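You operate a simulated robot arm through the tools that you are given. There is no shell and no other tool.

You run a simulated two-armed robot. Do the job below in one go: nothing can be reset, and whatever is moved stays where it is left.

## Task
Put the tag marked "Hold" from the top of the far stack of blue spools on the top of the stack of green spools. Put the die block on the top of the left low cabinet away on the top of the jar bench. Fetch the canister from the bench top beside the tester and set it on top of the yellow-over-purple wheel. Take the blue chip and put it on top of the purple-over-yellow wheel. Take the 16 mm post and put it on the back shelf of the test bench. Stack the small colour jar that says "Dark pink" from the top of the pellet loader on top of the small colour jar that says "Mid pink". The order is free. Set down upright: tag, die block, canister, post.

It is judged by the outcome, as a careful person would: the job done as asked, and still so three seconds after it is handed in. It fails if anything else is knocked over, pushed out of place, dropped, spilled or broken.

## Robot
Two 6-joint arms with fingered hands on one trunk, on a base that drives. Base frame: it is fixed to the floor where the robot stands at the start and does not move with it; the origin is under the middle of the robot, x ahead of it, y to its left, z up. Lengths are in mm, angles in degrees, forces in N, time in s.
The left shoulder is at the start at [70, 168, 1404], the right one opposite. Places, roughly: back shelf of the test bench (17x22 cm) [7500, 4520, 1040]; blue chip [7250, 6250, 750]; canister (6x6x6 cm) [4600, 6000, 800]; die block [500, -750, 500]; post [7500, 5000, 1000]; purple-over-yellow wheel (11x11x7 cm) [5300, 1700, 300]; small colour jar [-11000, -1250, 1000]; tag [500, 250, 750]; top of the jar bench [-10900, 700, 800]; top of the stack of green spools (12x12 cm) [1220, 340, 880]; yellow-over-purple wheel (11x11x7 cm) [5300, 1500, 300]. Payload 4 kg a hand.
The tool frame of a hand sits at the grasp point between the pads (the TCP): z along the fingers, y along the line on which they close. The tips reach 26 mm beyond it. The gripper opens to 132 mm. The gripper's body begins 73 mm behind the TCP. The gripper is a hand of 3 fingers: y runs from the thumb to the fingers, the wrist lies at [0, 0, -224] in the tool frame.
Orientation is that of the tool frame in the base frame, as a unit quaternion [w, x, y, z]. With the fingers straight down and closing along the base's y, the tool's x points along the base's -x, its y along +y and its z along -z.

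## Interface
- The arms move only by the tool nudge_tool. It takes "left_rows", "right_rows" or both (then of equal length, played together; a hand with none holds still); each is a list of rows, each a list of 6 numbers: the shift along the tool's x, y, z in mm, then the turn, a rotation vector about the tool's x, y, z in degrees. In form: [[tx, ty, tz, rx, ry, rz], ...]. A call has 1 to 20 rows; each row shifts and turns the commanded pose from where the row before left it, along the tool's axes as they then stand. A row lasts 0.2 s, in which the tool goes at most 50 mm and 8.6 degrees; a call with a longer step from one row to the next is refused whole. A pose out of reach is approached as far as the arm can. The call stops where the force on the tool passes 40 N (or 10 N more than at its start, if that is more) or the arm is blocked; 0.2 s more then pass. In this call time passes only in rows, and 0.2 s behind the last. The reply holds the time, the measured pose of the TCP, the force on the tool along the base axes, the opening and the grip force, in the units named above and with some noise, with the torque about the TCP (base axes, N m) and any sound that the robot's microphone picked up, and new pictures: "views" is both (left out), scene, wrist or none (wrist: the cameras of the hands that moved).
- Cameras (640 x 400 px; columns grow to the right, rows downward): "scene" is now at [118.6, -11.6, 1603.4]; the picture's right is [-0.15, -0.99, 0.00], its down [-0.84, 0.13, -0.53] and it looks along [0.53, -0.08, -0.84] (base axes); focal length 292 px, centre (320, 200). "left" rides on the left gripper at [-62, 3, -92] in its tool frame; the picture's right is [-0.05, -1.00, 0.00], its down [0.83, -0.04, -0.56] and it looks along [0.55, -0.03, 0.83] (tool axes); focal length 230 px, centre (320, 200). "right" rides on the right gripper at [61, 3, -92] in its tool frame; the picture's right is [-0.05, 1.00, 0.00], its down [-0.83, -0.04, -0.55] and it looks along [-0.55, -0.03, 0.83] (tool axes); focal length 230 px, centre (320, 200). There is no depth. A picture from a camera that has moved, and an enlarged one, comes with that camera's place and axes in the base frame and with its lens.
- raise_lower(by): slides the trunk up (or, below 0, down) by that many mm; the arms and the scene camera ride with it, the base frame stays. It gives what a move gives, with no picture.
- steer(legs): drives the robot by 1 to 6 legs, each [ahead, left, turn to the left] in mm, mm and degrees, along the robot's own axes; the way and the turn of a leg run together, so that a leg with both is an arc; at most 1500 mm and 180 degrees a leg. The arms and the cameras ride along, it lands a little off, and it stops where it bumps. It gives what a move gives, and a new picture of the scene camera.
- finger_targets(finger1, finger2, thumb_bend, hand): sets how far each is bent, from 0 (flat) to 1 (curled in); at 0.3 the hand is open as for a grip, at 0.7 the pads meet at the TCP. One left out holds its place. A second passes; each finger stops where it meets its share of the squeeze, and holds until it gets a number again. It is the only way to open and close the hand. It gives what a move gives, with no picture; readings hold the bend of each and the force on the fingers (four entries, about 0 where the hand has none), thumb and palm.
- turn_head(pan, tilt): turns the head with the scene camera to pan (to the left, within 86 degrees either way) and tilt (down, from -29 to 69), counted from straight ahead of the robot. It gives what a move gives, and a new picture of the scene camera.
- enlarge(camera, box): a new picture of the part [left, top, right, bottom] of that camera's present view, enlarged. The clock stands still meanwhile.
- close_job(): hands the job in; it is judged then, once.

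Places have to be worked out from the pictures, the camera data and where the tool is seen. Open the grippers and draw the arms clear of the work before you hand the job in, unless the task says otherwise.

The tools are called after ">>>" by a JSON object that holds its "api" and its "payload". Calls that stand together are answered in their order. nudge_tool: Moves the arms, as the interface text tells. Its arguments: {"type":"object","properties":{"left_rows":{"type":"array","items":{"type":"array","items":{"type":"number"}}},"right_rows":{"type":"array","items":{"type":"array","items":{"type":"number"}}},"views":{"type":"string","enum":["both","scene","wrist","none"]}},"required":[]} The other tools are called the same way: raise_lower (by) slides the trunk up or down; finger_targets (finger1, finger2, thumb_bend, hand) moves the fingers one by one; steer (legs) drives the base; turn_head (pan, tilt) turns the head that bears the scene camera; enlarge (camera, box) takes an enlarged picture of a part of a camera's view; close_job () hands the job in.

At the start:

```text
time_s: 0.0
left_eef_pos: [640.0, 37.6, 1149.8]
left_ee_rot: [0.0, 0.001, 1.0, 0.0]
left_contact_force: [-0.8, -0.2, -0.1]
left_ft_torque: [-0.01, 0.0, -0.03]
left_width: 131.7
left_gripper_force: 0.0
left_shape: jaw
left_bend: [0.3, 0.3, 0.3]
left_finger forces: [0.0, 0.0, 0.0, 0.0, 0.0, 0.0]
right_eef_pos: [485.1, -405.1, 997.9]
right_ee_rot: [0.0, -0.001, 1.0, 0.0]
right_contact_force: [-0.1, 0.7, -0.3]
right_ft_torque: [0.01, -0.01, -0.02]
right_width: 131.6
right_gripper_force: 0.0
right_shape: jaw
right_bend: [0.3, 0.3, 0.3]
right_finger forces: [0.0, 0.1, 0.0, 0.1, 0.1, 0.0]
trunk travel left (down, up): [-850.0, 90.0]
robot x, y, heading: [2.2, 0.1, -0.0]
head pan, tilt: [-8.7, 57.7]
```

scene: 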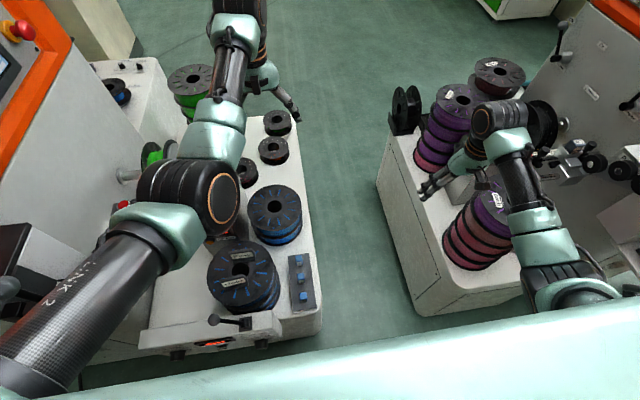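
right: 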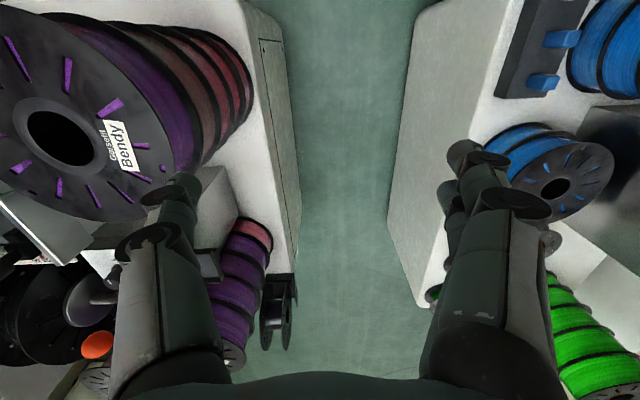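
left: 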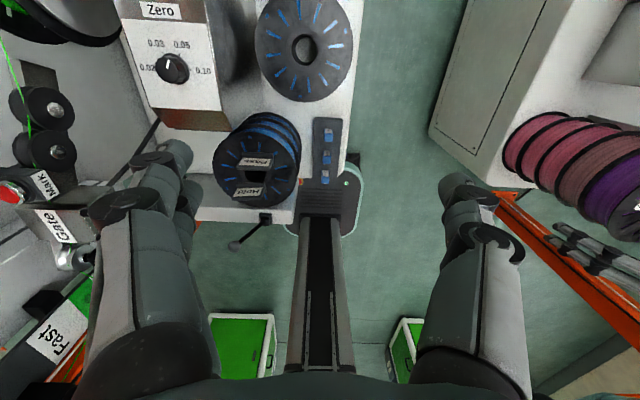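

I begin by looking closer at the stacks in front of the robot; the scene picture shows blue spools with two tags at the left and a cabinet at the right.

>>> {"api": "enlarge", "payload": {"camera": "scene", "box": [120, 50, 360, 350]}}

>>> {"api": "enlarge", "payload": {"camera": "left", "box": [180, 0, 380, 250]}}

>>> {"api": "enlarge", "payload": {"camera": "scene", "box": [360, 30, 640, 310]}}

```text
1.33 times, centred on (240, 200) of scene
camera zoom: at [118.6, -11.6, 1603.4], right [-0.15, -0.99, 0.0], down [-0.84, 0.13, -0.53], along [0.53, -0.08, -0.84], focal length 389 px, centre (427, 200)
```

zoom: 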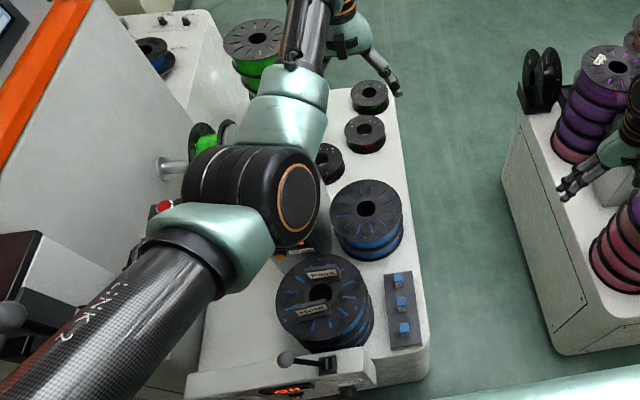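

```text
1.60 times, centred on (280, 125) of left
camera zoom: at [700.8, 41.3, 1242.4], right [0.05, -1.0, 0.0], down [-0.83, -0.04, 0.56], along [-0.55, -0.03, -0.83], focal length 368 px, centre (384, 320)
```

zoom: 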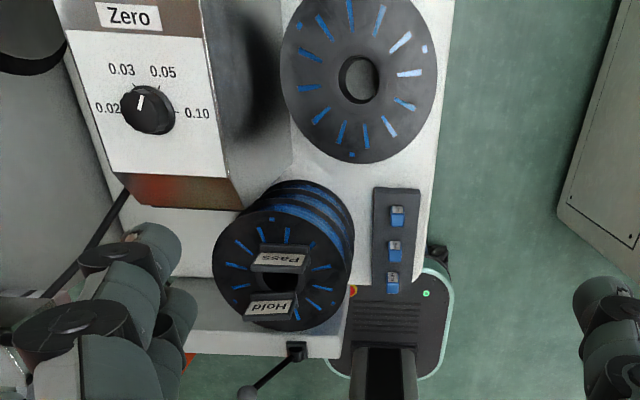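

```text
1.43 times, centred on (500, 170) of scene
camera zoom: at [118.6, -11.6, 1603.4], right [-0.15, -0.99, 0.0], down [-0.84, 0.13, -0.53], along [0.53, -0.08, -0.84], focal length 416 px, centre (63, 243)
```

zoom: 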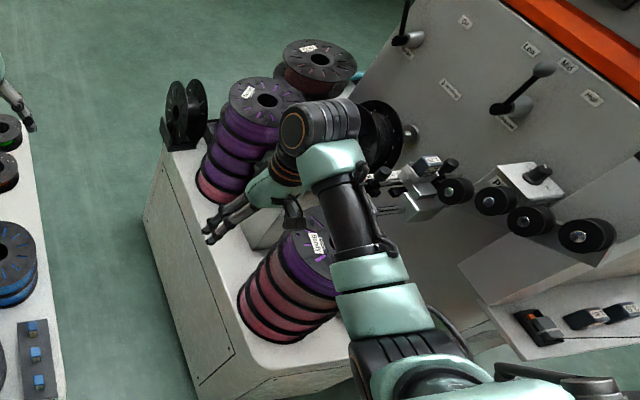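

The left picture shows the near stack bearing both "Pass" and "Hold" tags. I look around with the head to map the room before moving anything.

>>> {"api": "turn_head", "payload": {"pan": 0, "tilt": 15}}

>>> {"api": "turn_head", "payload": {"pan": 60, "tilt": 25}}

>>> {"api": "turn_head", "payload": {"pan": -60, "tilt": 25}}

>>> {"api": "turn_head", "payload": {"pan": -60, "tilt": 60}}

>>> {"api": "turn_head", "payload": {"pan": 60, "tilt": 60}}

```text
time_s: 1.1
left_eef_pos: [638.8, 36.7, 1149.9]
left_ee_rot: [0.0, -0.001, 1.0, 0.0]
left_contact_force: [-0.5, 0.2, 0.0]
left_ft_torque: [0.01, -0.02, 0.0]
left_width: 131.9
left_gripper_force: 0.0
left_shape: jaw
left_bend: [0.3, 0.3, 0.3]
left_finger forces: [0.0, 0.0, 0.0, 0.1, 0.0, 0.1]
right_eef_pos: [482.9, -405.8, 997.2]
right_ee_rot: [0.0, -0.002, 1.0, 0.0]
right_contact_force: [0.4, -0.7, -0.8]
right_ft_torque: [0.04, 0.02, -0.02]
right_width: 131.7
right_gripper_force: 0.0
right_shape: jaw
right_bend: [0.3, 0.3, 0.3]
right_finger forces: [0.0, 0.0, 0.0, 0.0, 0.0, 0.0]
trunk travel left (down, up): [-850.0, 90.0]
robot x, y, heading: [-0.4, -5.4, 0.0]
head pan, tilt: [0.0, 15.0]
camera scene: at [143.5, -1.2, 1666.8], right [0.0, -1.0, 0.0], down [-0.26, 0.0, -0.97], along [0.97, 0.0, -0.26], focal length 292 px, centre (320, 200)
```

scene: 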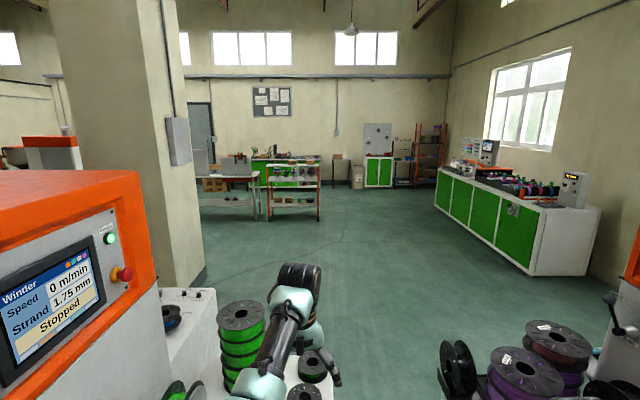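

```text
time_s: 2.4
left_eef_pos: [639.8, 37.2, 1149.0]
left_ee_rot: [0.001, 0.001, 1.0, 0.0]
left_contact_force: [0.1, -0.9, 0.2]
left_ft_torque: [-0.01, -0.03, 0.02]
left_width: 132.0
left_gripper_force: 0.1
left_shape: jaw
left_bend: [0.3, 0.3, 0.3]
left_finger forces: [0.0, 0.0, 0.0, 0.0, 0.0, 0.0]
right_eef_pos: [484.6, -404.2, 998.4]
right_ee_rot: [0.0, 0.0, 1.0, 0.0]
right_contact_force: [-0.2, 0.2, -1.2]
right_ft_torque: [0.0, -0.01, 0.01]
right_width: 131.9
right_gripper_force: 0.1
right_shape: jaw
right_bend: [0.3, 0.3, 0.3]
right_finger forces: [0.1, 0.0, 0.0, 0.1, 0.1, 0.0]
trunk travel left (down, up): [-850.0, 90.0]
robot x, y, heading: [-2.0, 0.8, 0.0]
head pan, tilt: [60.0, 25.0]
camera scene: at [96.3, 78.5, 1650.7], right [0.87, -0.5, 0.0], down [-0.21, -0.37, -0.91], along [0.45, 0.78, -0.42], focal length 292 px, centre (320, 200)
```

scene: 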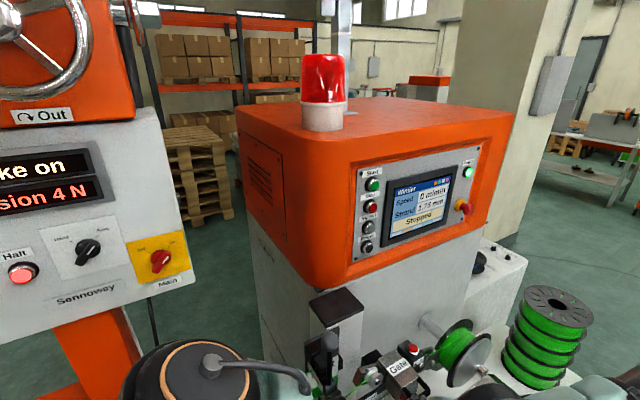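

```text
time_s: 4.4
left_eef_pos: [639.9, 37.2, 1149.8]
left_ee_rot: [-0.001, 0.0, 1.0, 0.0]
left_contact_force: [-0.9, -0.2, 0.3]
left_ft_torque: [-0.01, -0.01, 0.0]
left_width: 132.0
left_gripper_force: 0.0
left_shape: jaw
left_bend: [0.3, 0.3, 0.3]
left_finger forces: [0.0, 0.1, 0.0, 0.0, 0.0, 0.0]
right_eef_pos: [483.9, -404.5, 998.0]
right_ee_rot: [0.0, -0.001, 1.0, 0.0]
right_contact_force: [-0.8, 0.7, 0.6]
right_ft_torque: [0.04, 0.0, 0.03]
right_width: 131.7
right_gripper_force: 0.1
right_shape: jaw
right_bend: [0.3, 0.3, 0.3]
right_finger forces: [0.1, 0.0, 0.0, 0.0, 0.0, 0.0]
trunk travel left (down, up): [-850.0, 90.0]
robot x, y, heading: [0.8, 0.1, -0.1]
head pan, tilt: [-60.0, 25.0]
camera scene: at [96.2, -81.0, 1650.6], right [-0.87, -0.5, 0.0], down [-0.21, 0.37, -0.91], along [0.45, -0.78, -0.42], focal length 292 px, centre (320, 200)
```

scene: 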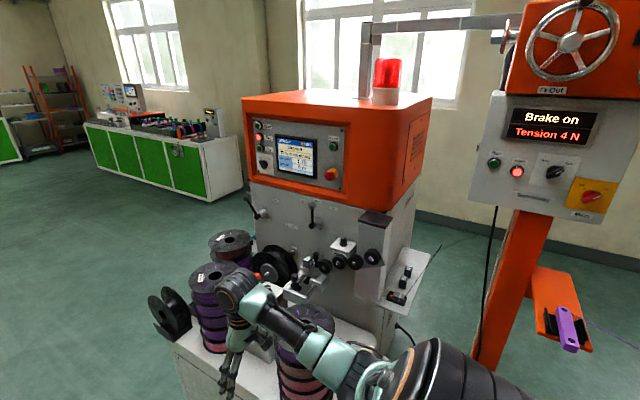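

```text
time_s: 5.4
left_eef_pos: [638.2, 38.3, 1148.8]
left_ee_rot: [0.0, -0.001, 1.0, 0.0]
left_contact_force: [-0.5, 0.1, -0.2]
left_ft_torque: [0.02, 0.01, 0.01]
left_width: 132.4
left_gripper_force: 0.1
left_shape: jaw
left_bend: [0.3, 0.3, 0.3]
left_finger forces: [0.1, 0.0, 0.0, 0.0, 0.0, 0.0]
right_eef_pos: [484.3, -404.0, 997.6]
right_ee_rot: [0.001, 0.0, 1.0, 0.0]
right_contact_force: [-0.1, 0.3, -0.9]
right_ft_torque: [-0.01, 0.0, 0.01]
right_width: 131.9
right_gripper_force: 0.0
right_shape: jaw
right_bend: [0.3, 0.3, 0.3]
right_finger forces: [0.0, 0.0, 0.0, 0.1, 0.0, 0.1]
trunk travel left (down, up): [-850.0, 90.0]
robot x, y, heading: [-3.6, 3.0, -0.1]
head pan, tilt: [-60.0, 60.0]
camera scene: at [83.4, -59.0, 1600.6], right [-0.87, -0.5, 0.0], down [-0.43, 0.75, -0.5], along [0.25, -0.43, -0.87], focal length 292 px, centre (320, 200)
```

scene: 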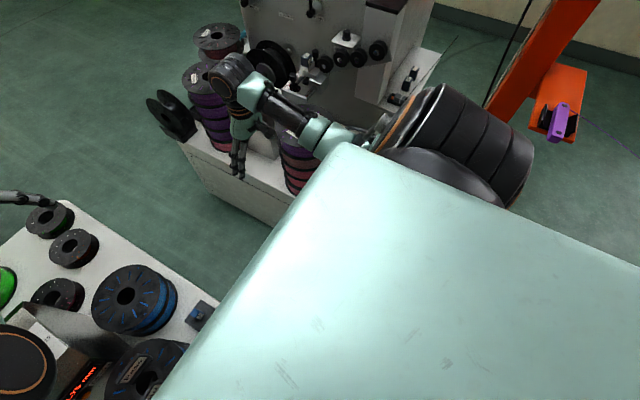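

```text
time_s: 7.4
left_eef_pos: [640.3, 37.9, 1149.0]
left_ee_rot: [-0.001, 0.0, 1.0, 0.0]
left_contact_force: [-0.1, 0.5, -0.1]
left_ft_torque: [-0.01, -0.05, 0.03]
left_width: 131.9
left_gripper_force: 0.1
left_shape: jaw
left_bend: [0.3, 0.3, 0.3]
left_finger forces: [0.0, 0.1, 0.1, 0.1, 0.0, 0.0]
right_eef_pos: [484.2, -404.0, 997.5]
right_ee_rot: [0.0, 0.0, 1.0, 0.0]
right_contact_force: [0.4, -0.1, 0.6]
right_ft_torque: [-0.02, -0.01, 0.04]
right_width: 131.7
right_gripper_force: 0.0
right_shape: jaw
right_bend: [0.3, 0.3, 0.3]
right_finger forces: [0.1, 0.0, 0.0, 0.0, 0.0, 0.0]
trunk travel left (down, up): [-850.0, 90.0]
robot x, y, heading: [1.0, -1.1, 0.3]
head pan, tilt: [60.0, 60.0]
camera scene: at [83.5, 56.5, 1600.6], right [0.87, -0.5, 0.0], down [-0.43, -0.75, -0.5], along [0.25, 0.43, -0.87], focal length 292 px, centre (320, 200)
```

scene: 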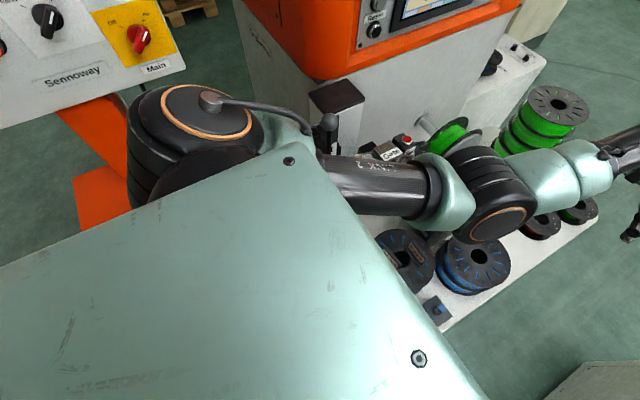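

The room is a workshop with two winders, left and right. I check what is under the left hand near the robot's own base and the part behind the robot.

>>> {"api": "enlarge", "payload": {"camera": "left", "box": [200, 130, 400, 255]}}

>>> {"api": "turn_head", "payload": {"pan": -86, "tilt": 40}}

>>> {"api": "turn_head", "payload": {"pan": 86, "tilt": 40}}

>>> {"api": "turn_head", "payload": {"pan": 0, "tilt": 69}}

```text
3.20 times, centred on (300, 192) of left
camera zoom: at [700.8, 41.3, 1242.4], right [0.05, -1.0, 0.0], down [-0.83, -0.04, 0.56], along [-0.55, -0.03, -0.83], focal length 736 px, centre (384, 224)
```

zoom: 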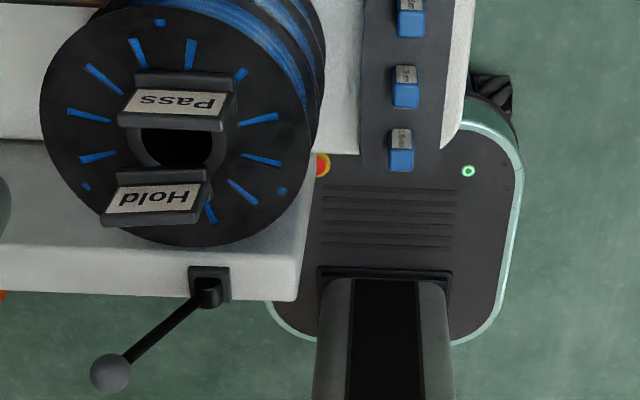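

```text
time_s: 9.7
left_eef_pos: [639.0, 36.8, 1149.4]
left_ee_rot: [0.001, 0.0, 1.0, 0.001]
left_contact_force: [0.0, -0.3, 0.1]
left_ft_torque: [-0.01, 0.01, -0.02]
left_width: 132.0
left_gripper_force: 0.0
left_shape: jaw
left_bend: [0.3, 0.3, 0.3]
left_finger forces: [0.0, 0.0, 0.1, 0.0, 0.1, 0.0]
right_eef_pos: [483.0, -404.9, 997.1]
right_ee_rot: [0.0, -0.001, 1.0, 0.0]
right_contact_force: [-0.6, -0.9, 0.0]
right_ft_torque: [-0.01, 0.01, -0.04]
right_width: 131.9
right_gripper_force: 0.0
right_shape: jaw
right_bend: [0.3, 0.3, 0.3]
right_finger forces: [0.0, 0.1, 0.0, 0.1, 0.0, 0.0]
trunk travel left (down, up): [-850.0, 90.0]
robot x, y, heading: [1.5, -2.1, -0.0]
head pan, tilt: [-85.9, 40.0]
camera scene: at [56.2, -86.0, 1627.3], right [-1.0, -0.07, 0.0], down [-0.05, 0.64, -0.77], along [0.05, -0.76, -0.64], focal length 292 px, centre (320, 200)
```

scene: 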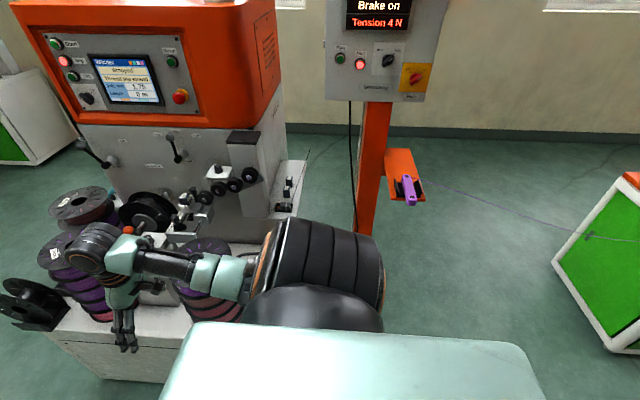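

```text
time_s: 12.3
left_eef_pos: [639.7, 37.0, 1150.0]
left_ee_rot: [0.0, 0.0, 1.0, 0.0]
left_contact_force: [-0.2, -0.8, -0.7]
left_ft_torque: [0.02, 0.02, 0.03]
left_width: 131.8
left_gripper_force: 0.0
left_shape: jaw
left_bend: [0.3, 0.3, 0.3]
left_finger forces: [0.1, 0.0, 0.1, 0.0, 0.0, 0.1]
right_eef_pos: [483.7, -404.3, 998.5]
right_ee_rot: [0.0, -0.001, 1.0, 0.0]
right_contact_force: [-0.7, 0.0, 0.8]
right_ft_torque: [0.03, -0.01, -0.01]
right_width: 131.7
right_gripper_force: 0.2
right_shape: jaw
right_bend: [0.3, 0.3, 0.3]
right_finger forces: [0.0, 0.1, 0.1, 0.0, 0.1, 0.0]
trunk travel left (down, up): [-850.0, 90.0]
robot x, y, heading: [-2.5, -0.8, 0.1]
head pan, tilt: [85.9, 40.0]
camera scene: at [56.2, 83.6, 1627.3], right [1.0, -0.07, 0.0], down [-0.05, -0.64, -0.77], along [0.05, 0.76, -0.64], focal length 292 px, centre (320, 200)
```

scene: 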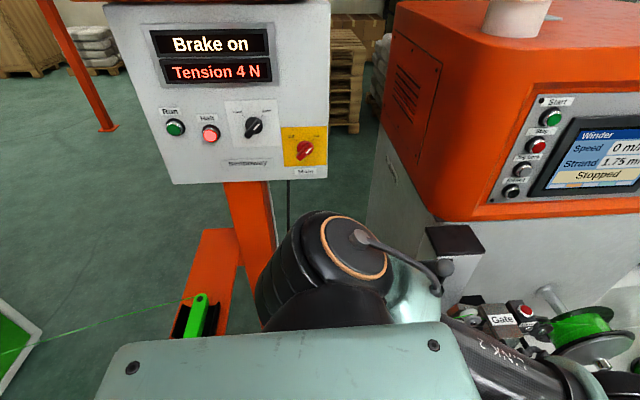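

```text
time_s: 13.9
left_eef_pos: [639.5, 36.8, 1149.6]
left_ee_rot: [0.0, 0.0, 1.0, 0.0]
left_contact_force: [-0.2, 0.5, 0.8]
left_ft_torque: [0.0, -0.02, 0.03]
left_width: 132.0
left_gripper_force: 0.0
left_shape: jaw
left_bend: [0.3, 0.3, 0.3]
left_finger forces: [0.0, 0.1, 0.1, 0.1, 0.0, 0.0]
right_eef_pos: [482.9, -403.9, 997.4]
right_ee_rot: [0.0, 0.0, 1.0, 0.0]
right_contact_force: [0.3, 0.2, 1.3]
right_ft_torque: [-0.03, 0.03, -0.01]
right_width: 132.0
right_gripper_force: 0.1
right_shape: jaw
right_bend: [0.3, 0.3, 0.3]
right_finger forces: [0.0, 0.0, 0.1, 0.1, 0.0, 0.1]
trunk travel left (down, up): [-850.0, 90.0]
robot x, y, heading: [3.5, -1.0, 0.0]
head pan, tilt: [0.0, 68.8]
camera scene: at [106.0, -1.2, 1591.2], right [0.0, -1.0, 0.0], down [-0.93, 0.0, -0.36], along [0.36, 0.0, -0.93], focal length 292 px, centre (320, 200)
```

scene: 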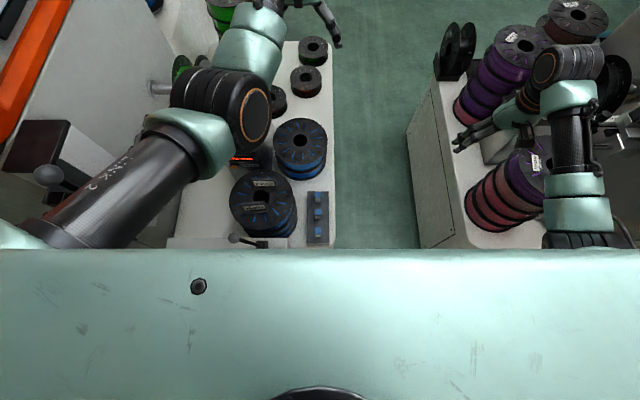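

The base sits just in front of the cabinets. I look closer at the right-hand deck with the right wrist camera to find the die block.

>>> {"api": "enlarge", "payload": {"camera": "right", "box": [0, 100, 320, 400]}}

>>> {"api": "turn_head", "payload": {"pan": -40, "tilt": 45}}

>>> {"api": "enlarge", "payload": {"camera": "scene", "box": [200, 50, 420, 250]}}

```text
1.33 times, centred on (160, 250) of right
camera zoom: at [423.7, -401.4, 1089.8], right [0.05, 1.0, 0.0], down [0.83, -0.04, 0.55], along [0.55, -0.03, -0.83], focal length 307 px, centre (533, 133)
```

zoom: 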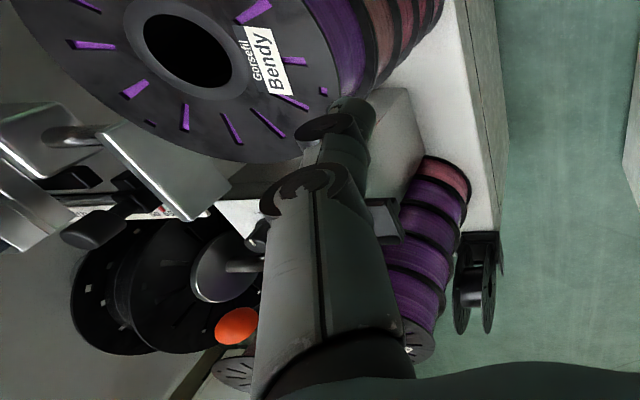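

```text
time_s: 15.0
left_eef_pos: [639.1, 37.8, 1150.9]
left_ee_rot: [0.001, -0.001, 1.0, 0.0]
left_contact_force: [0.6, -0.2, -0.9]
left_ft_torque: [-0.03, 0.01, 0.02]
left_width: 132.1
left_gripper_force: 0.1
left_shape: jaw
left_bend: [0.3, 0.3, 0.3]
left_finger forces: [0.1, 0.0, 0.0, 0.1, 0.1, 0.0]
right_eef_pos: [485.4, -405.3, 998.2]
right_ee_rot: [0.0, -0.001, 1.0, 0.001]
right_contact_force: [-0.3, 0.4, -0.1]
right_ft_torque: [-0.02, 0.03, 0.01]
right_width: 131.8
right_gripper_force: 0.0
right_shape: jaw
right_bend: [0.3, 0.3, 0.3]
right_finger forces: [0.0, 0.0, 0.0, 0.0, 0.0, 0.0]
trunk travel left (down, up): [-850.0, 90.0]
robot x, y, heading: [-0.7, -1.7, 0.2]
head pan, tilt: [-40.0, 45.0]
camera scene: at [112.4, -53.4, 1620.0], right [-0.64, -0.77, 0.0], down [-0.54, 0.45, -0.71], along [0.54, -0.45, -0.71], focal length 292 px, centre (320, 200)
```

scene: 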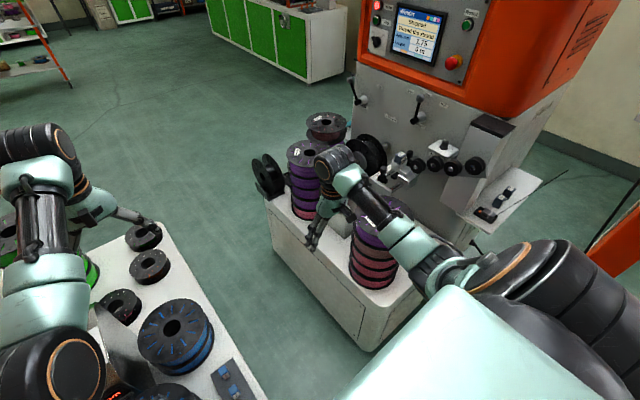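

```text
2.00 times, centred on (310, 150) of scene
camera zoom: at [112.4, -53.4, 1620.0], right [-0.64, -0.77, 0.0], down [-0.54, 0.45, -0.71], along [0.54, -0.45, -0.71], focal length 583 px, centre (340, 300)
```

zoom: 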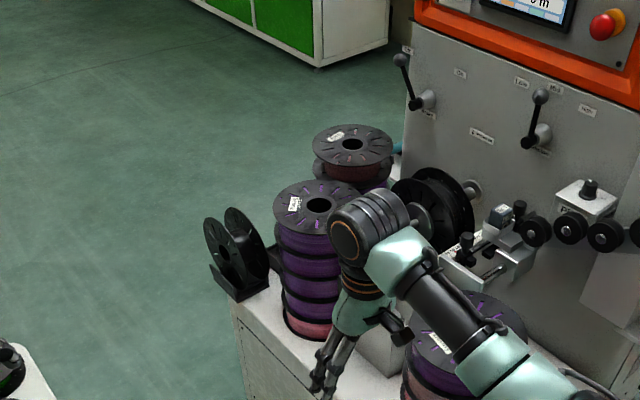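

The right arm hides the right deck, so I draw the right hand back toward the robot and up for a clear view of it.

>>> {"api": "nudge_tool", "payload": {"right_rows": [[0, 0, -50, 0, 0, 0], [0, 0, -50, 0, 0, 0], [50, 0, 0, 0, 0, 0], [50, 0, 0, 0, 0, 0], [50, 0, 0, 0, 0, 0], [50, 0, 0, 0, 0, 0]], "views": "both"}}

```text
time_s: 16.4
left_eef_pos: [640.2, 38.6, 1148.9]
left_ee_rot: [-0.001, 0.0, 1.0, 0.0]
left_contact_force: [-0.5, 0.1, -0.2]
left_ft_torque: [0.0, 0.02, 0.0]
left_width: 131.9
left_gripper_force: 0.0
left_shape: jaw
left_bend: [0.3, 0.3, 0.3]
left_finger forces: [0.0, 0.0, 0.0, 0.0, 0.0, 0.1]
right_eef_pos: [371.7, -426.1, 1075.1]
right_ee_rot: [-0.002, -0.001, 1.0, 0.001]
right_contact_force: [-0.2, 0.8, 0.4]
right_ft_torque: [0.02, 0.02, 0.01]
right_width: 132.2
right_gripper_force: 0.1
right_shape: jaw
right_bend: [0.3, 0.3, 0.3]
right_finger forces: [0.1, 0.0, 0.0, 0.0, 0.1, 0.0]
right hand out of reach, approached as far as the arm can: row 2, 5, 6
trunk travel left (down, up): [-850.0, 90.0]
robot x, y, heading: [1.3, -1.1, -0.0]
head pan, tilt: [-40.0, 45.0]
camera scene: at [113.5, -53.6, 1620.0], right [-0.64, -0.77, 0.0], down [-0.54, 0.45, -0.71], along [0.54, -0.45, -0.71], focal length 292 px, centre (320, 200)
camera right: at [310.9, -423.0, 1167.7], right [0.05, 1.0, 0.0], down [0.83, -0.04, 0.55], along [0.55, -0.03, -0.83], focal length 230 px, centre (320, 200)
```

scene: 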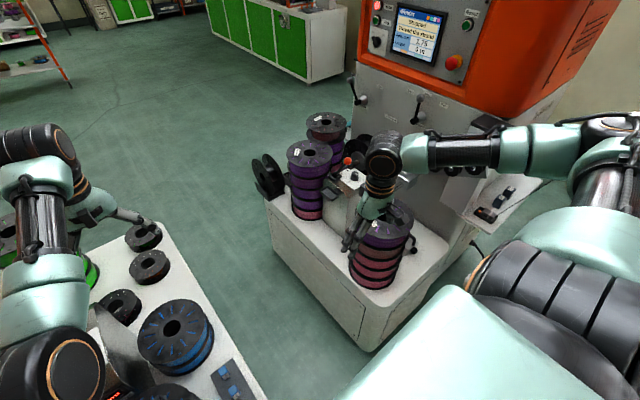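
right: 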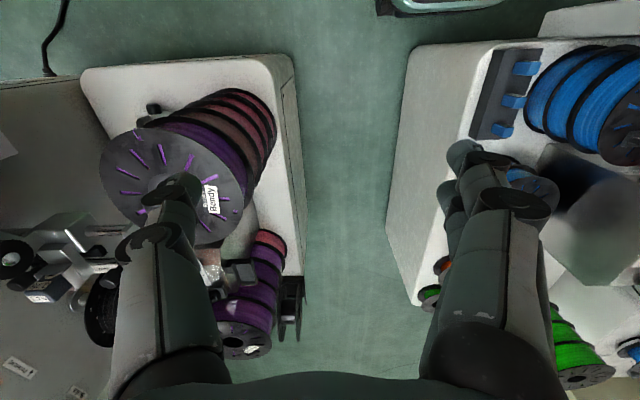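

The arm's move uncovered a small thing with a red knob between the purple stacks. I enlarge that area.

>>> {"api": "enlarge", "payload": {"camera": "scene", "box": [250, 100, 450, 290]}}

>>> {"api": "enlarge", "payload": {"camera": "right", "box": [60, 60, 320, 370]}}

```text
2.11 times, centred on (350, 195) of scene
camera zoom: at [113.5, -53.6, 1620.0], right [-0.64, -0.77, 0.0], down [-0.54, 0.45, -0.71], along [0.54, -0.45, -0.71], focal length 614 px, centre (257, 210)
```

zoom: 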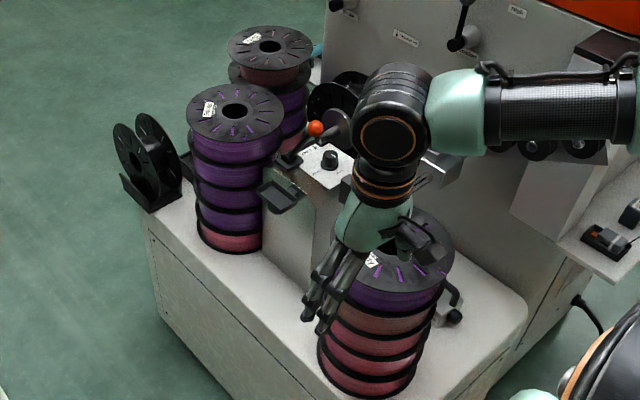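

```text
1.29 times, centred on (190, 215) of right
camera zoom: at [310.9, -423.0, 1167.7], right [0.05, 1.0, 0.0], down [0.83, -0.04, 0.55], along [0.55, -0.03, -0.83], focal length 297 px, centre (488, 181)
```

zoom: 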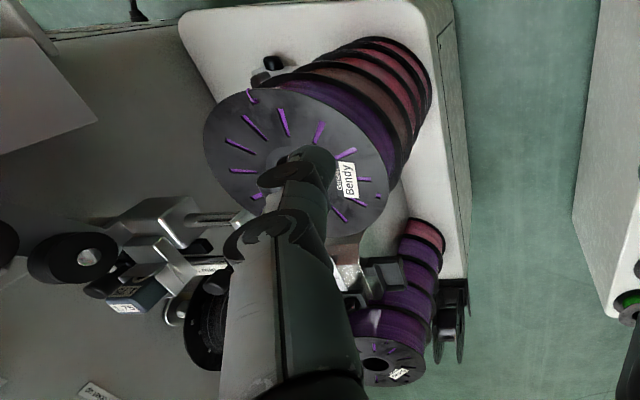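

A small dark object stands behind the near purple stack at about [415, -807, 640]; I enlarge it.

>>> {"api": "enlarge", "payload": {"camera": "scene", "box": [390, 220, 440, 260]}}

>>> {"api": "enlarge", "payload": {"camera": "right", "box": [120, 80, 220, 150]}}

```text
10.00 times, centred on (415, 240) of scene
camera zoom: at [113.5, -53.6, 1620.0], right [-0.64, -0.77, 0.0], down [-0.54, 0.45, -0.71], along [0.54, -0.45, -0.71], focal length 2916 px, centre (-630, -200)
```

zoom: 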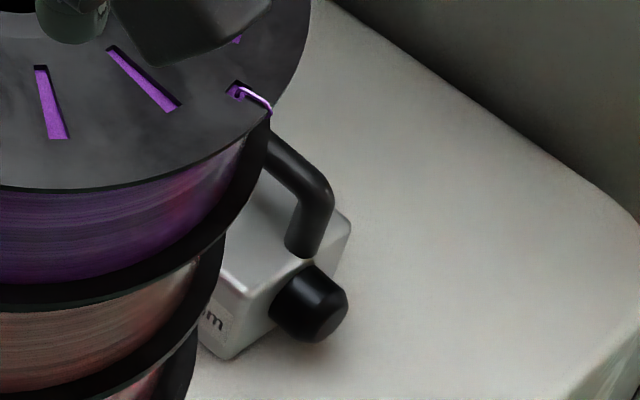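

```text
5.71 times, centred on (170, 115) of right
camera zoom: at [310.9, -423.0, 1167.7], right [0.05, 1.0, 0.0], down [0.83, -0.04, 0.55], along [0.55, -0.03, -0.83], focal length 1315 px, centre (1177, 686)
```

zoom: 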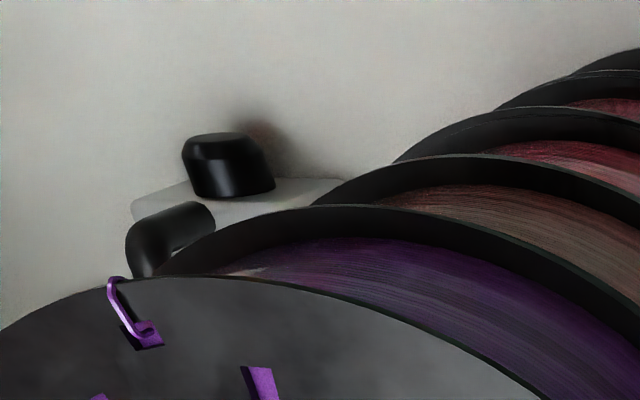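

The die block is found: a metal block with a black handle behind the near purple stack. First comes the tag: I judge "Hold" at about [388, 205, 750], so I bring the left hand above it for a close look.

>>> {"api": "nudge_tool", "payload": {"left_rows": [[31, 21, 18, 0, 0, 0], [31, 21, 18, 0, 0, 0], [31, 21, 18, 0, 0, 0], [31, 21, 18, 0, 0, 0], [31, 21, 18, 0, 0, 0], [31, 21, 18, 0, 0, 0], [31, 21, 18, 0, 0, 0], [31, 21, 18, 0, 0, 0], [0, 0, 40, 0, 0, 0], [0, 0, 40, 0, 0, 0], [0, 0, 40, 0, 0, 0]], "views": "both"}}

>>> {"api": "turn_head", "payload": {"pan": 10, "tilt": 65}}

```text
time_s: 18.0
left_eef_pos: [534.1, 191.5, 1073.1]
left_ee_rot: [0.102, -0.007, 0.994, 0.025]
left_contact_force: [0.4, -0.5, 0.3]
left_ft_torque: [0.02, -0.01, 0.03]
left_width: 132.0
left_gripper_force: 0.1
left_shape: jaw
left_bend: [0.3, 0.3, 0.3]
left_finger forces: [0.1, 0.1, 0.1, 0.0, 0.0, 0.1]
left hand out of reach, approached as far as the arm can: row 1, 2, 3, 4, 5
right_eef_pos: [370.0, -426.0, 1075.0]
right_ee_rot: [-0.001, -0.001, 1.0, -0.001]
right_contact_force: [0.4, 0.8, -0.2]
right_ft_torque: [0.04, -0.03, -0.01]
right_width: 131.9
right_gripper_force: 0.1
right_shape: jaw
right_bend: [0.3, 0.3, 0.3]
right_finger forces: [0.1, 0.1, 0.1, 0.0, 0.0, 0.1]
trunk travel left (down, up): [-850.0, 90.0]
robot x, y, heading: [-0.2, -1.1, -0.1]
head pan, tilt: [-40.0, 45.0]
stopped in row 8 (left hand): the arm was blocked; the commanded pose is now the measured one
camera scene: at [112.2, -53.9, 1620.1], right [-0.64, -0.77, 0.0], down [-0.54, 0.45, -0.71], along [0.54, -0.45, -0.71], focal length 292 px, centre (320, 200)
camera left: at [574.0, 190.4, 1176.3], right [0.07, -1.0, -0.04], down [-0.92, -0.08, 0.37], along [-0.37, 0.01, -0.93], focal length 230 px, centre (320, 200)
```

scene: 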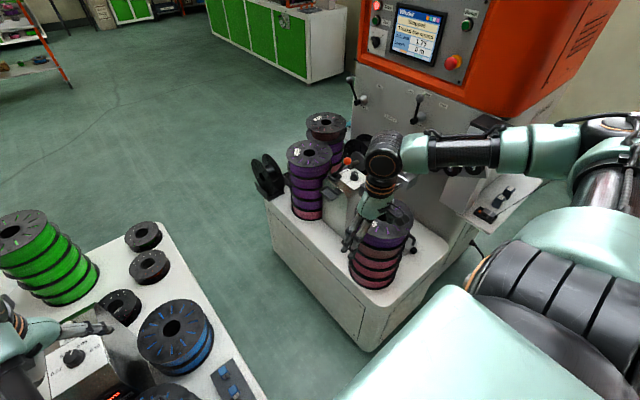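
left: 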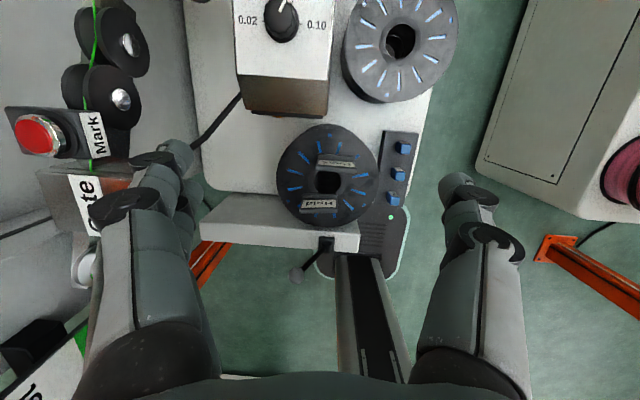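

```text
time_s: 19.2
left_eef_pos: [532.8, 190.8, 1072.4]
left_ee_rot: [0.101, -0.007, 0.995, 0.025]
left_contact_force: [0.6, -0.2, -0.2]
left_ft_torque: [-0.04, 0.03, 0.01]
left_width: 131.9
left_gripper_force: 0.1
left_shape: jaw
left_bend: [0.3, 0.3, 0.3]
left_finger forces: [0.0, 0.1, 0.1, 0.1, 0.1, 0.1]
right_eef_pos: [370.8, -427.4, 1076.3]
right_ee_rot: [-0.001, -0.001, 1.0, 0.0]
right_contact_force: [-0.5, 0.6, -0.6]
right_ft_torque: [0.01, -0.03, 0.01]
right_width: 131.8
right_gripper_force: 0.1
right_shape: jaw
right_bend: [0.3, 0.3, 0.3]
right_finger forces: [0.1, 0.0, 0.0, 0.0, 0.1, 0.0]
trunk travel left (down, up): [-850.0, 90.0]
robot x, y, heading: [-1.8, -3.3, -0.0]
head pan, tilt: [10.0, 65.0]
camera scene: at [109.8, 9.2, 1595.1], right [0.17, -0.98, 0.0], down [-0.89, -0.16, -0.42], along [0.42, 0.07, -0.91], focal length 292 px, centre (320, 200)
```

scene: 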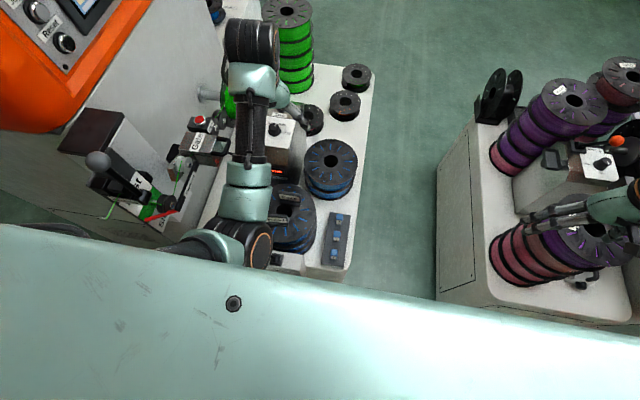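

The left arm stopped on an arm limit (no contact), tilted about 12°. I straighten the tool and go down first, where the arm has more room, then toward the tag.

>>> {"api": "nudge_tool", "payload": {"left_rows": [[0, 0, 40, 0, 4, 0], [0, 0, 40, 0, 4, 0], [0, 0, 40, 0, 3.6, 0]], "views": "scene"}}

```text
time_s: 20.0
left_eef_pos: [548.8, 193.7, 953.5]
left_ee_rot: [-0.002, -0.009, 1.0, 0.021]
left_contact_force: [-0.1, -0.2, 0.6]
left_ft_torque: [0.0, -0.02, 0.02]
left_width: 132.0
left_gripper_force: 0.1
left_shape: jaw
left_bend: [0.3, 0.3, 0.3]
left_finger forces: [0.1, 0.1, 0.0, 0.0, 0.0, 0.1]
right_eef_pos: [370.8, -425.9, 1075.1]
right_ee_rot: [-0.001, 0.0, 1.0, -0.001]
right_contact_force: [0.6, 0.1, -0.6]
right_ft_torque: [-0.06, 0.02, 0.02]
right_width: 131.9
right_gripper_force: 0.0
right_shape: jaw
right_bend: [0.3, 0.3, 0.3]
right_finger forces: [0.1, 0.0, 0.1, 0.0, 0.0, 0.0]
trunk travel left (down, up): [-850.0, 90.0]
robot x, y, heading: [3.2, -1.1, -0.1]
head pan, tilt: [10.0, 65.0]
camera scene: at [110.4, 9.5, 1595.0], right [0.17, -0.98, 0.0], down [-0.89, -0.16, -0.42], along [0.42, 0.07, -0.91], focal length 292 px, centre (320, 200)
```

scene: 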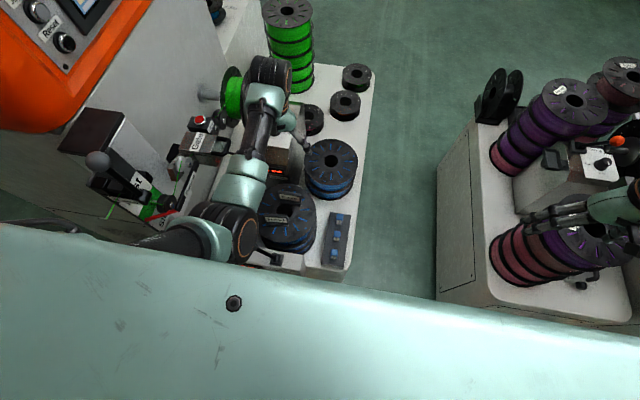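

The tool is straight again with clearance all round. I continue toward the tag, gently downward.

>>> {"api": "nudge_tool", "payload": {"left_rows": [[20, 1, 12, 0, 0, 0], [20, 1, 12, 0, 0, 0], [20, 1, 12, 0, 0, 0], [20, 1, 12, 0, 0, 0], [20, 1, 12, 0, 0, 0], [20, 1, 12, 0, 0, 0], [20, 2, 12, 0, 0, 0], [20, 2, 12, 0, 0, 0]], "views": "both"}}

```text
time_s: 21.8
left_eef_pos: [387.7, 206.1, 860.3]
left_ee_rot: [0.001, -0.009, 1.0, 0.023]
left_contact_force: [0.0, 0.4, -0.2]
left_ft_torque: [0.0, -0.01, -0.02]
left_width: 132.0
left_gripper_force: 0.0
left_shape: jaw
left_bend: [0.3, 0.3, 0.3]
left_finger forces: [0.1, 0.1, 0.0, 0.0, 0.0, 0.0]
right_eef_pos: [369.3, -426.5, 1075.7]
right_ee_rot: [0.0, -0.001, 1.0, 0.0]
right_contact_force: [0.1, 0.2, -0.4]
right_ft_torque: [-0.01, -0.02, 0.0]
right_width: 132.1
right_gripper_force: 0.0
right_shape: jaw
right_bend: [0.3, 0.3, 0.3]
right_finger forces: [0.0, 0.1, 0.0, 0.0, 0.0, 0.1]
trunk travel left (down, up): [-850.0, 90.0]
robot x, y, heading: [3.0, 2.5, 0.0]
head pan, tilt: [10.0, 65.0]
camera scene: at [108.6, 9.5, 1595.1], right [0.17, -0.98, 0.0], down [-0.89, -0.16, -0.42], along [0.42, 0.07, -0.91], focal length 292 px, centre (320, 200)
camera left: at [448.0, 206.5, 952.0], right [0.07, -1.0, -0.04], down [-0.83, -0.08, 0.55], along [-0.55, 0.0, -0.83], focal length 230 px, centre (320, 200)
```

scene: 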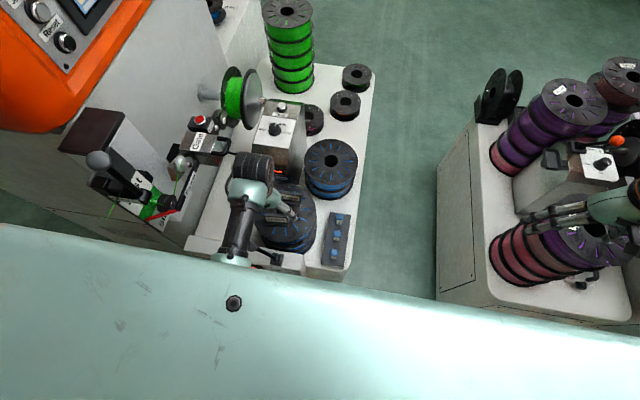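
left: 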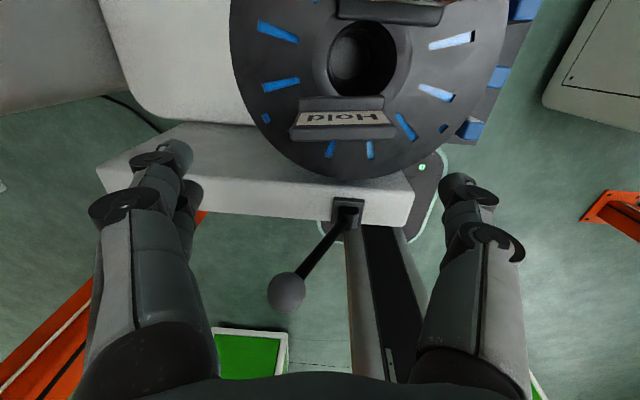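

The hand is now above the Hold tag, which I place near [398, 192, 745]. I enlarge to see the tag's shape.

>>> {"api": "enlarge", "payload": {"camera": "left", "box": [260, 60, 430, 166]}}

>>> {"api": "enlarge", "payload": {"camera": "scene", "box": [220, 150, 360, 260]}}

```text
3.76 times, centred on (345, 113) of left
camera zoom: at [448.0, 206.5, 952.0], right [0.07, -1.0, -0.04], down [-0.83, -0.08, 0.55], along [-0.55, 0.0, -0.83], focal length 866 px, centre (226, 528)
```

zoom: 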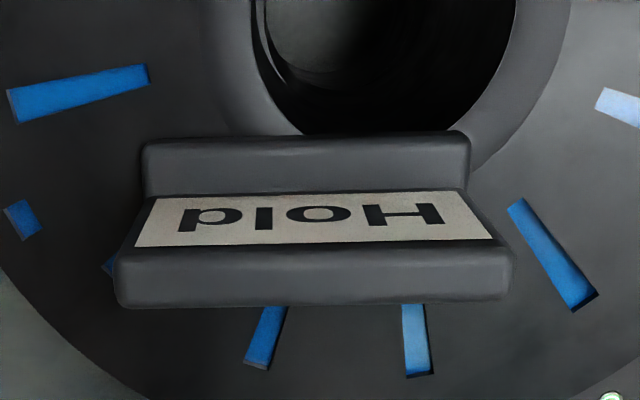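

```text
3.64 times, centred on (290, 205) of scene
camera zoom: at [108.6, 9.5, 1595.1], right [0.17, -0.98, 0.0], down [-0.89, -0.16, -0.42], along [0.42, 0.07, -0.91], focal length 1060 px, centre (429, 182)
```

zoom: 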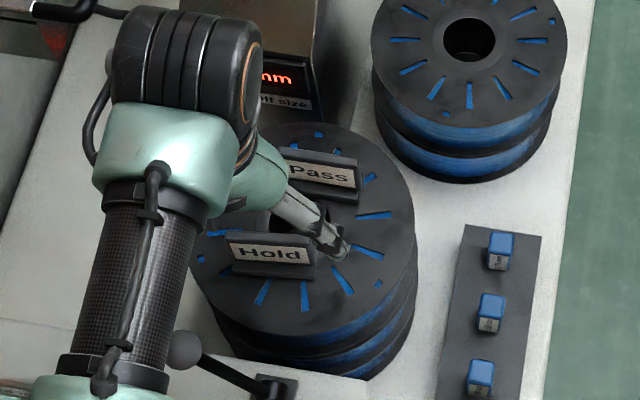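

The tag is an upright plate about 70 mm wide along y and 60 high (top near z 800), so I will grip it across its thin faces. I straighten the hand, shift over it and turn the hand 86.5° about its axis at this safe height.

>>> {"api": "nudge_tool", "payload": {"left_rows": [[-12, -13, 0, 2.6, 0, 0], [0, 0, 0, 0, 0, 7.9], [0, 0, 0, 0, 0, 7.9], [0, 0, 0, 0, 0, 7.9], [0, 0, 0, 0, 0, 7.9], [0, 0, 0, 0, 0, 7.9], [0, 0, 0, 0, 0, 7.9], [0, 0, 0, 0, 0, 7.9], [0, 0, 0, 0, 0, 7.9], [0, 0, 0, 0, 0, 7.9], [0, 0, 0, 0, 0, 7.9], [0, 0, 0, 0, 0, 7.5]], "views": "both"}}

>>> {"api": "finger_targets", "payload": {"hand": "left", "finger1": 0.5, "finger2": 0.5, "thumb_bend": 0.5}}

>>> {"api": "enlarge", "payload": {"camera": "left", "box": [160, 50, 480, 250]}}

```text
time_s: 24.4
left_eef_pos: [399.7, 192.5, 857.0]
left_ee_rot: [0.0, 0.68, 0.734, 0.0]
left_contact_force: [0.1, 0.0, -0.2]
left_ft_torque: [0.03, -0.04, -0.03]
left_width: 131.9
left_gripper_force: 0.1
left_shape: jaw
left_bend: [0.3, 0.3, 0.3]
left_finger forces: [0.0, 0.1, 0.0, 0.0, 0.0, 0.0]
right_eef_pos: [370.3, -426.3, 1075.5]
right_ee_rot: [-0.001, -0.001, 1.0, -0.001]
right_contact_force: [-0.4, 0.2, 0.5]
right_ft_torque: [0.01, -0.02, 0.0]
right_width: 132.2
right_gripper_force: 0.1
right_shape: jaw
right_bend: [0.3, 0.3, 0.3]
right_finger forces: [0.0, 0.0, 0.0, 0.0, 0.1, 0.1]
trunk travel left (down, up): [-850.0, 90.0]
robot x, y, heading: [-0.1, 1.2, 0.3]
head pan, tilt: [10.0, 65.0]
camera scene: at [109.7, 9.4, 1595.0], right [0.17, -0.98, 0.0], down [-0.89, -0.16, -0.42], along [0.42, 0.07, -0.91], focal length 292 px, centre (320, 200)
camera left: at [407.2, 132.8, 950.3], right [-0.99, -0.13, 0.0], down [-0.11, 0.83, 0.55], along [-0.07, 0.55, -0.83], focal length 230 px, centre (320, 200)
```

scene: 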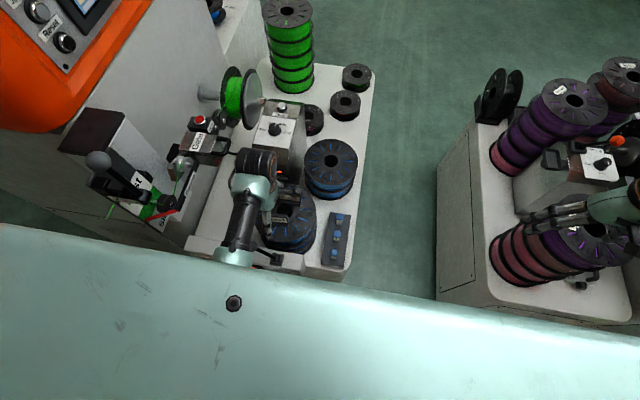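
left: 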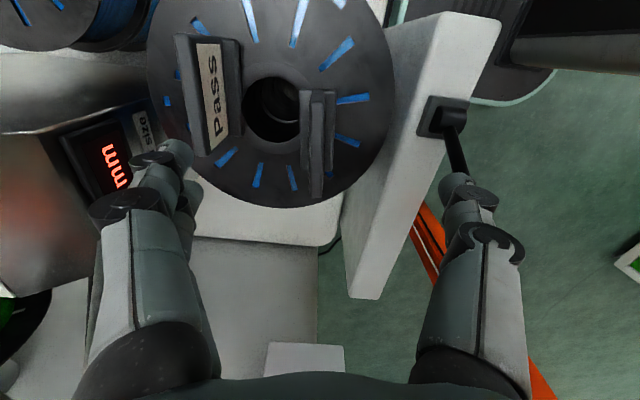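

```text
time_s: 25.4
left_eef_pos: [398.6, 192.6, 858.6]
left_ee_rot: [0.0, 0.679, 0.734, 0.0]
left_contact_force: [0.6, 0.4, 0.2]
left_ft_torque: [0.02, -0.03, 0.0]
left_width: 68.5
left_gripper_force: 0.0
left_shape: fingers
left_bend: [0.5, 0.5, 0.5]
left_finger forces: [0.1, 0.0, 0.0, 0.0, 0.0, 0.1]
right_eef_pos: [370.0, -426.2, 1075.7]
right_ee_rot: [0.0, -0.001, 1.0, 0.0]
right_contact_force: [0.2, -0.1, 0.7]
right_ft_torque: [0.01, -0.03, 0.01]
right_width: 132.1
right_gripper_force: 0.1
right_shape: jaw
right_bend: [0.3, 0.3, 0.3]
right_finger forces: [0.0, 0.1, 0.1, 0.0, 0.0, 0.1]
trunk travel left (down, up): [-850.0, 90.0]
robot x, y, heading: [0.1, -0.7, -0.1]
head pan, tilt: [10.0, 65.0]
```

```text
2.00 times, centred on (320, 150) of left
camera zoom: at [407.4, 132.9, 950.4], right [-0.99, -0.13, 0.0], down [-0.11, 0.82, 0.55], along [-0.07, 0.55, -0.83], focal length 460 px, centre (320, 300)
```

zoom: 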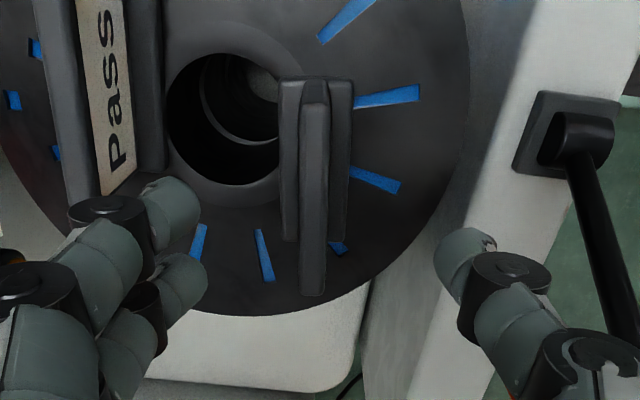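

Seen end-on, the tag is an upright rib with feet, centred near [400, 197], and the half-closed fingers will straddle it clear of "Pass". I lower the hand to grip height.

>>> {"api": "nudge_tool", "payload": {"left_rows": [[4, 0, 25, 0, 0, 0], [0, 0, 25, 0, 0, 0], [0, 0, 22, 0, 0, 0]], "views": "wrist"}}

```text
time_s: 26.2
left_eef_pos: [398.8, 195.7, 786.6]
left_ee_rot: [0.0, 0.679, 0.734, 0.0]
left_contact_force: [0.2, 0.6, -0.1]
left_ft_torque: [0.04, 0.01, -0.04]
left_width: 68.3
left_gripper_force: 0.0
left_shape: fingers
left_bend: [0.5, 0.5, 0.5]
left_finger forces: [0.0, 0.1, 0.0, 0.0, 0.0, 0.1]
right_eef_pos: [370.1, -426.5, 1075.7]
right_ee_rot: [0.0, -0.001, 1.0, 0.0]
right_contact_force: [-0.4, -0.1, 0.3]
right_ft_torque: [0.01, 0.01, -0.01]
right_width: 132.2
right_gripper_force: 0.0
right_shape: jaw
right_bend: [0.3, 0.3, 0.3]
right_finger forces: [0.0, 0.0, 0.0, 0.0, 0.0, 0.0]
trunk travel left (down, up): [-850.0, 90.0]
robot x, y, heading: [-0.2, 0.3, 0.1]
head pan, tilt: [10.0, 65.0]
camera left: at [407.3, 136.5, 878.4], right [-0.99, -0.13, 0.0], down [-0.11, 0.83, 0.55], along [-0.07, 0.55, -0.83], focal length 230 px, centre (320, 200)
```

left: 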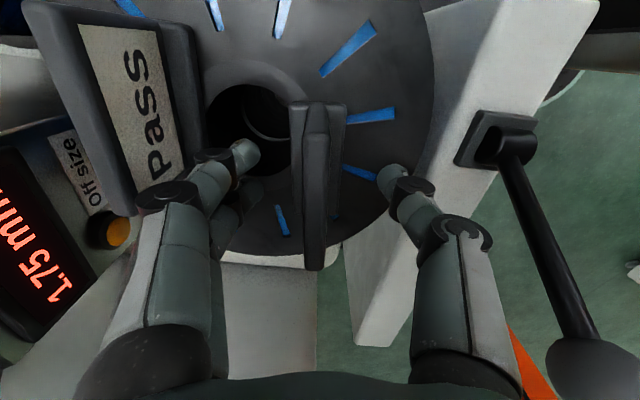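

The rib lies between the thumb and the fingers, so I close the hand.

>>> {"api": "finger_targets", "payload": {"hand": "left", "finger1": 0.72, "finger2": 0.72, "thumb_bend": 0.72}}

>>> {"api": "enlarge", "payload": {"camera": "left", "box": [160, 50, 480, 250]}}

```text
time_s: 27.2
left_eef_pos: [397.7, 196.1, 786.2]
left_ee_rot: [0.0, 0.678, 0.735, 0.0]
left_contact_force: [-0.2, -0.5, 0.1]
left_ft_torque: [0.01, 0.0, 0.01]
left_width: 15.9
left_gripper_force: 8.7
left_shape: fingers
left_bend: [0.69, 0.69, 0.68]
left_finger forces: [4.3, 4.1, 0.1, 0.0, 8.6, 0.0]
right_eef_pos: [369.9, -425.4, 1075.9]
right_ee_rot: [-0.001, -0.001, 1.0, 0.0]
right_contact_force: [-0.3, 0.9, -0.3]
right_ft_torque: [0.0, 0.0, -0.01]
right_width: 131.9
right_gripper_force: 0.1
right_shape: jaw
right_bend: [0.3, 0.3, 0.3]
right_finger forces: [0.0, 0.0, 0.0, 0.0, 0.0, 0.1]
trunk travel left (down, up): [-850.0, 90.0]
robot x, y, heading: [-3.2, -1.7, -0.1]
head pan, tilt: [10.0, 65.0]
```

```text
2.00 times, centred on (320, 150) of left
camera zoom: at [406.9, 136.7, 878.6], right [-0.99, -0.13, 0.0], down [-0.11, 0.82, 0.55], along [-0.07, 0.55, -0.83], focal length 460 px, centre (320, 300)
```

zoom: 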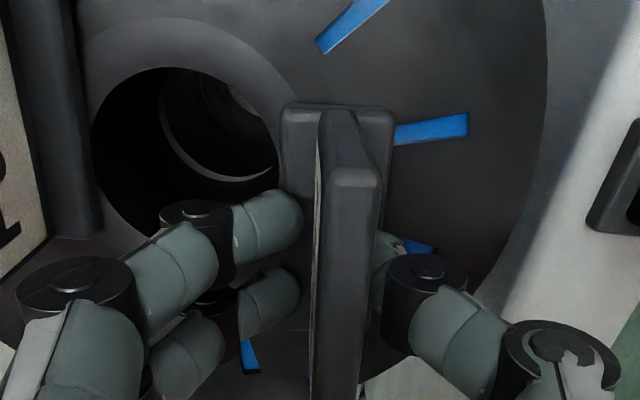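

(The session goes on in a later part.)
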